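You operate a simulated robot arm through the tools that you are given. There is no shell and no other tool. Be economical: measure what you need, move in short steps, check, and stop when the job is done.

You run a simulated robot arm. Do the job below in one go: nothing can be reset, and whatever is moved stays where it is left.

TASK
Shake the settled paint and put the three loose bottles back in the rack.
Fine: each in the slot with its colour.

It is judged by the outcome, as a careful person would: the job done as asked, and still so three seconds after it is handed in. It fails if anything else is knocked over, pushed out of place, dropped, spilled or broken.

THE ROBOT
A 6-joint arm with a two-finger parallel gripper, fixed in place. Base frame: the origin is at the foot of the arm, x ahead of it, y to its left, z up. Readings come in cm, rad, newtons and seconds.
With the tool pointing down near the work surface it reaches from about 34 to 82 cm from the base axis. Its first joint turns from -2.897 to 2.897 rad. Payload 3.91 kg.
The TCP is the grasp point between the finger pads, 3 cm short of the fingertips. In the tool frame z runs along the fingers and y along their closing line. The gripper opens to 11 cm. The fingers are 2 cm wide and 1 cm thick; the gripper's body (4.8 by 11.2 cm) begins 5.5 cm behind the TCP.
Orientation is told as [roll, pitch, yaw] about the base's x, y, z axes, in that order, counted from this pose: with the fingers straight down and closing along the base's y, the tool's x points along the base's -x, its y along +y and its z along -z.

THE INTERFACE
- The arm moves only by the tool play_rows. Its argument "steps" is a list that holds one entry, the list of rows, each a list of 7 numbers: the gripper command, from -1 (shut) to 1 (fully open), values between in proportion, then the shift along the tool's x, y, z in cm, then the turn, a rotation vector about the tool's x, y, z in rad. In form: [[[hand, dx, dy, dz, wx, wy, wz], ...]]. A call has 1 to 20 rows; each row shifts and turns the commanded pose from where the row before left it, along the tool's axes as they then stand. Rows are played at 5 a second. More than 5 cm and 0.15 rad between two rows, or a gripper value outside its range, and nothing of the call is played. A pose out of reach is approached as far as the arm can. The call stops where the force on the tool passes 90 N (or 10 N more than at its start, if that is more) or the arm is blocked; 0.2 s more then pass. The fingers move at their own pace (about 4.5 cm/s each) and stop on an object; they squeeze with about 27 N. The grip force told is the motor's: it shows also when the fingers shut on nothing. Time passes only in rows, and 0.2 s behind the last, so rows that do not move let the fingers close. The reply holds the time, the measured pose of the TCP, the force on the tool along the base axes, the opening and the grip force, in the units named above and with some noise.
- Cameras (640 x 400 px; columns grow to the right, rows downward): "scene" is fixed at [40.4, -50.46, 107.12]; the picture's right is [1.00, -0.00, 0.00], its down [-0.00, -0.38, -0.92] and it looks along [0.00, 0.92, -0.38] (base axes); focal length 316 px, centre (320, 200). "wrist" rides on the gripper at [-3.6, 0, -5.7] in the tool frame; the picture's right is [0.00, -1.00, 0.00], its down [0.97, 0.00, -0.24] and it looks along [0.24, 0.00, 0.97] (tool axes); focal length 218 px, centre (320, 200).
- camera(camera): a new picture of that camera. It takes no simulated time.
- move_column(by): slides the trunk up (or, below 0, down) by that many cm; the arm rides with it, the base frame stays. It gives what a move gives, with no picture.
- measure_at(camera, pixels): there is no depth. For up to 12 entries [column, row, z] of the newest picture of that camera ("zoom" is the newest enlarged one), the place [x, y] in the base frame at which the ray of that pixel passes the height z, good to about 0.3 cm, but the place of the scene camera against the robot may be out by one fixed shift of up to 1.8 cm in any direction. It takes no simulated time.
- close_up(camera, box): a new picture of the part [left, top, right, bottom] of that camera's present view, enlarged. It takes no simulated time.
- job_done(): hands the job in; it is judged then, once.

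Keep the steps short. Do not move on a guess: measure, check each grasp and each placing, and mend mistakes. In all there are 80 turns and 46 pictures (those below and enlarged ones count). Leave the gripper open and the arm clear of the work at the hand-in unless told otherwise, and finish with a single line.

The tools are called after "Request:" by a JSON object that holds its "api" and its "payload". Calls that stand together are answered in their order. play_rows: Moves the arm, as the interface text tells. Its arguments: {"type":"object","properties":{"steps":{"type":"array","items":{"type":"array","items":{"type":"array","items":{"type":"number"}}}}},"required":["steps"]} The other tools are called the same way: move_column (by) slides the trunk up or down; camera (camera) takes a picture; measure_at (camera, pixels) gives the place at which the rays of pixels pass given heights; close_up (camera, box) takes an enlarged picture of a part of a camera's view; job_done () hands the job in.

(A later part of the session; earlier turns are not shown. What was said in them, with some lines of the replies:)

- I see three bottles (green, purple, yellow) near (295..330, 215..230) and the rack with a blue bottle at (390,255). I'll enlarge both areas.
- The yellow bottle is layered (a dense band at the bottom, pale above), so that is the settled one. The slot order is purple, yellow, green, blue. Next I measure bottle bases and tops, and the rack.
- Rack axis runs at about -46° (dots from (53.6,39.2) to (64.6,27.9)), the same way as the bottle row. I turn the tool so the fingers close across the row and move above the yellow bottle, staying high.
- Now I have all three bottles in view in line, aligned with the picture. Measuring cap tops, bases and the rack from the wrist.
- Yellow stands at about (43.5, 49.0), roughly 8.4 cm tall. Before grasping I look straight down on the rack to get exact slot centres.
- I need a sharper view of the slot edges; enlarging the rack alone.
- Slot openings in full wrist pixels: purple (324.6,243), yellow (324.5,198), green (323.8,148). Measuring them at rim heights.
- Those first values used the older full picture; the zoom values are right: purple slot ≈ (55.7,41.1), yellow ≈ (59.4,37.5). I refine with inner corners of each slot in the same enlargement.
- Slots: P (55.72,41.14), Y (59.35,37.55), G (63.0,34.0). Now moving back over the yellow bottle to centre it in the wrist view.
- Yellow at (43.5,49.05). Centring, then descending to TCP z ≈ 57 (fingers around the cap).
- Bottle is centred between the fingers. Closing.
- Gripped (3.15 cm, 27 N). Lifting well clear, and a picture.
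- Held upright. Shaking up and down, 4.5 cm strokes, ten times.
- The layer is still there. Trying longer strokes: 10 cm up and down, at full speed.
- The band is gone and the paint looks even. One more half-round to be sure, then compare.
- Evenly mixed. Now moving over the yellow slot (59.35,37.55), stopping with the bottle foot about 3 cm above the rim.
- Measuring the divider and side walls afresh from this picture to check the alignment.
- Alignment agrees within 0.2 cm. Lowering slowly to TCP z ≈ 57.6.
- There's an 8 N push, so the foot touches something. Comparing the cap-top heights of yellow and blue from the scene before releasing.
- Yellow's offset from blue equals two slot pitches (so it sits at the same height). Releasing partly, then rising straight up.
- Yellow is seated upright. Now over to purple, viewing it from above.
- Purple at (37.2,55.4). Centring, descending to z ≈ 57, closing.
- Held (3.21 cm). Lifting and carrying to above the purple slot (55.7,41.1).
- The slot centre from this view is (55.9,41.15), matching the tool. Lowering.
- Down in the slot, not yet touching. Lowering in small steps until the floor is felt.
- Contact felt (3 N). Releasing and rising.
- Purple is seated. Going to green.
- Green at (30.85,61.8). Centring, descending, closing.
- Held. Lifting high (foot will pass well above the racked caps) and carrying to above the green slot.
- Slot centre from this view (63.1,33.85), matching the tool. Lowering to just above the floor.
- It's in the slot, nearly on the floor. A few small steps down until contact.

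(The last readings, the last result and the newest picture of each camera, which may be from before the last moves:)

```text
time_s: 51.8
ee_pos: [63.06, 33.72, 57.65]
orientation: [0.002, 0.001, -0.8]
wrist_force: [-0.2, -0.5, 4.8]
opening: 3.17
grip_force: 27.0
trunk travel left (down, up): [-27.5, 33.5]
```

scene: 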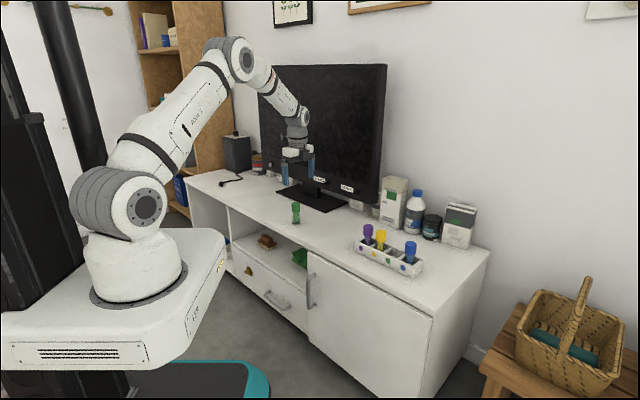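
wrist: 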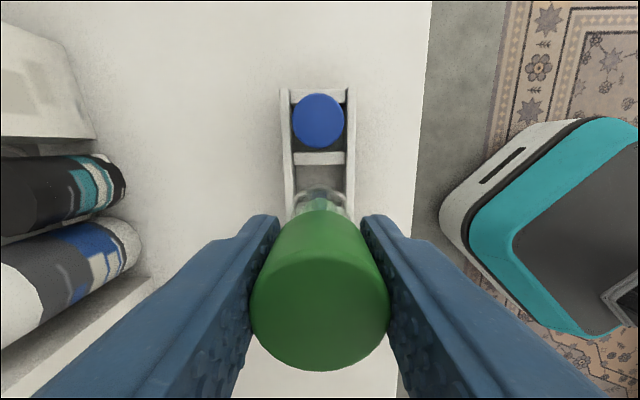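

Contact (5 N). Releasing, rising, and backing off away from the rack.

Request:
{"api": "play_rows", "payload": {"steps": [[[-0.2, 0, 0, 0, 0, 0, 0], [0.2, 0, 0, 0, 0, 0, 0], [0.2, 0, 0, 0, 0, 0, 0], [0.2, 0, 0, 0, 0, 0, 0], [0.2, 0, 0, -2, 0, 0, 0], [0.2, 0, 0, -3, 0, 0, 0], [0.2, 0, 0, -4, 0, 0, 0], [0.2, 0, 0, -4, 0, 0, 0], [0.5, 0, 0, -4, 0, 0, 0], [1, 0, -3, -1, 0, 0, 0], [1, 0, -4, 0, 0, 0, 0], [1, 0, -4, 0, 0, 0, 0], [1, 0, 0, 0, 0, 0, 0], [1, 0, 0, 0, 0, 0, 0]]]}}

Request:
{"api": "close_up", "payload": {"camera": "scene", "box": [340, 180, 460, 280]}}

Request:
{"api": "camera", "payload": {"camera": "scene"}}

```text
time_s: 54.8
ee_pos: [55.34, 26.21, 75.64]
orientation: [-0.001, 0.0, -0.8]
wrist_force: [0.5, -0.5, 0.2]
opening: 10.99
grip_force: 0.1
trunk travel left (down, up): [-27.5, 33.5]
```

```text
4.00 times, centred on (400, 230) of scene
```

zoom: 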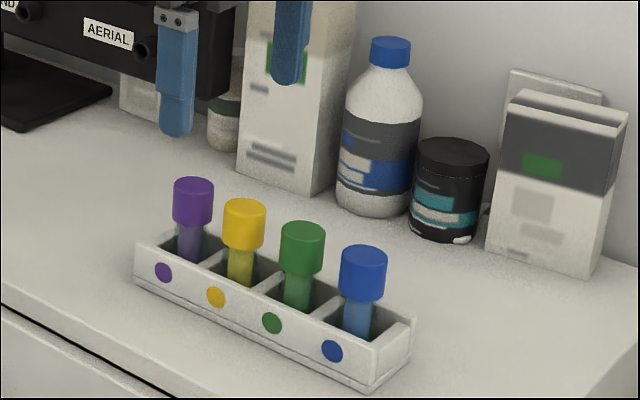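

```text
8 pictures are left
```

scene: 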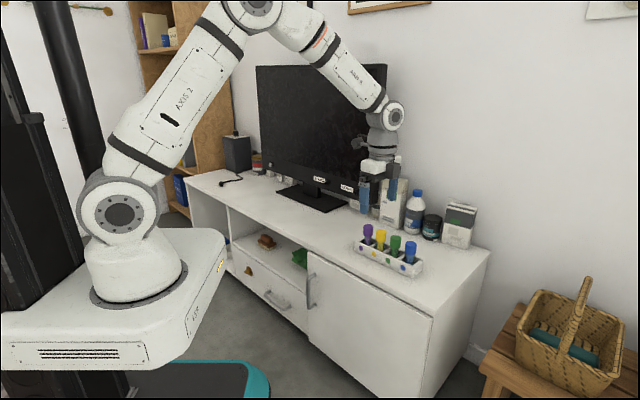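

All four bottles stand level, each next to its own colour dot. The yellow paint is still mixed, the surroundings look unchanged, and the open gripper is clear. Handing in.

Request:
{"api": "job_done", "payload": {}}

```text
The job is handed in.
```

The settled yellow paint is shaken and evenly mixed, and the purple, yellow and green bottles are back upright in the slots with their colours.
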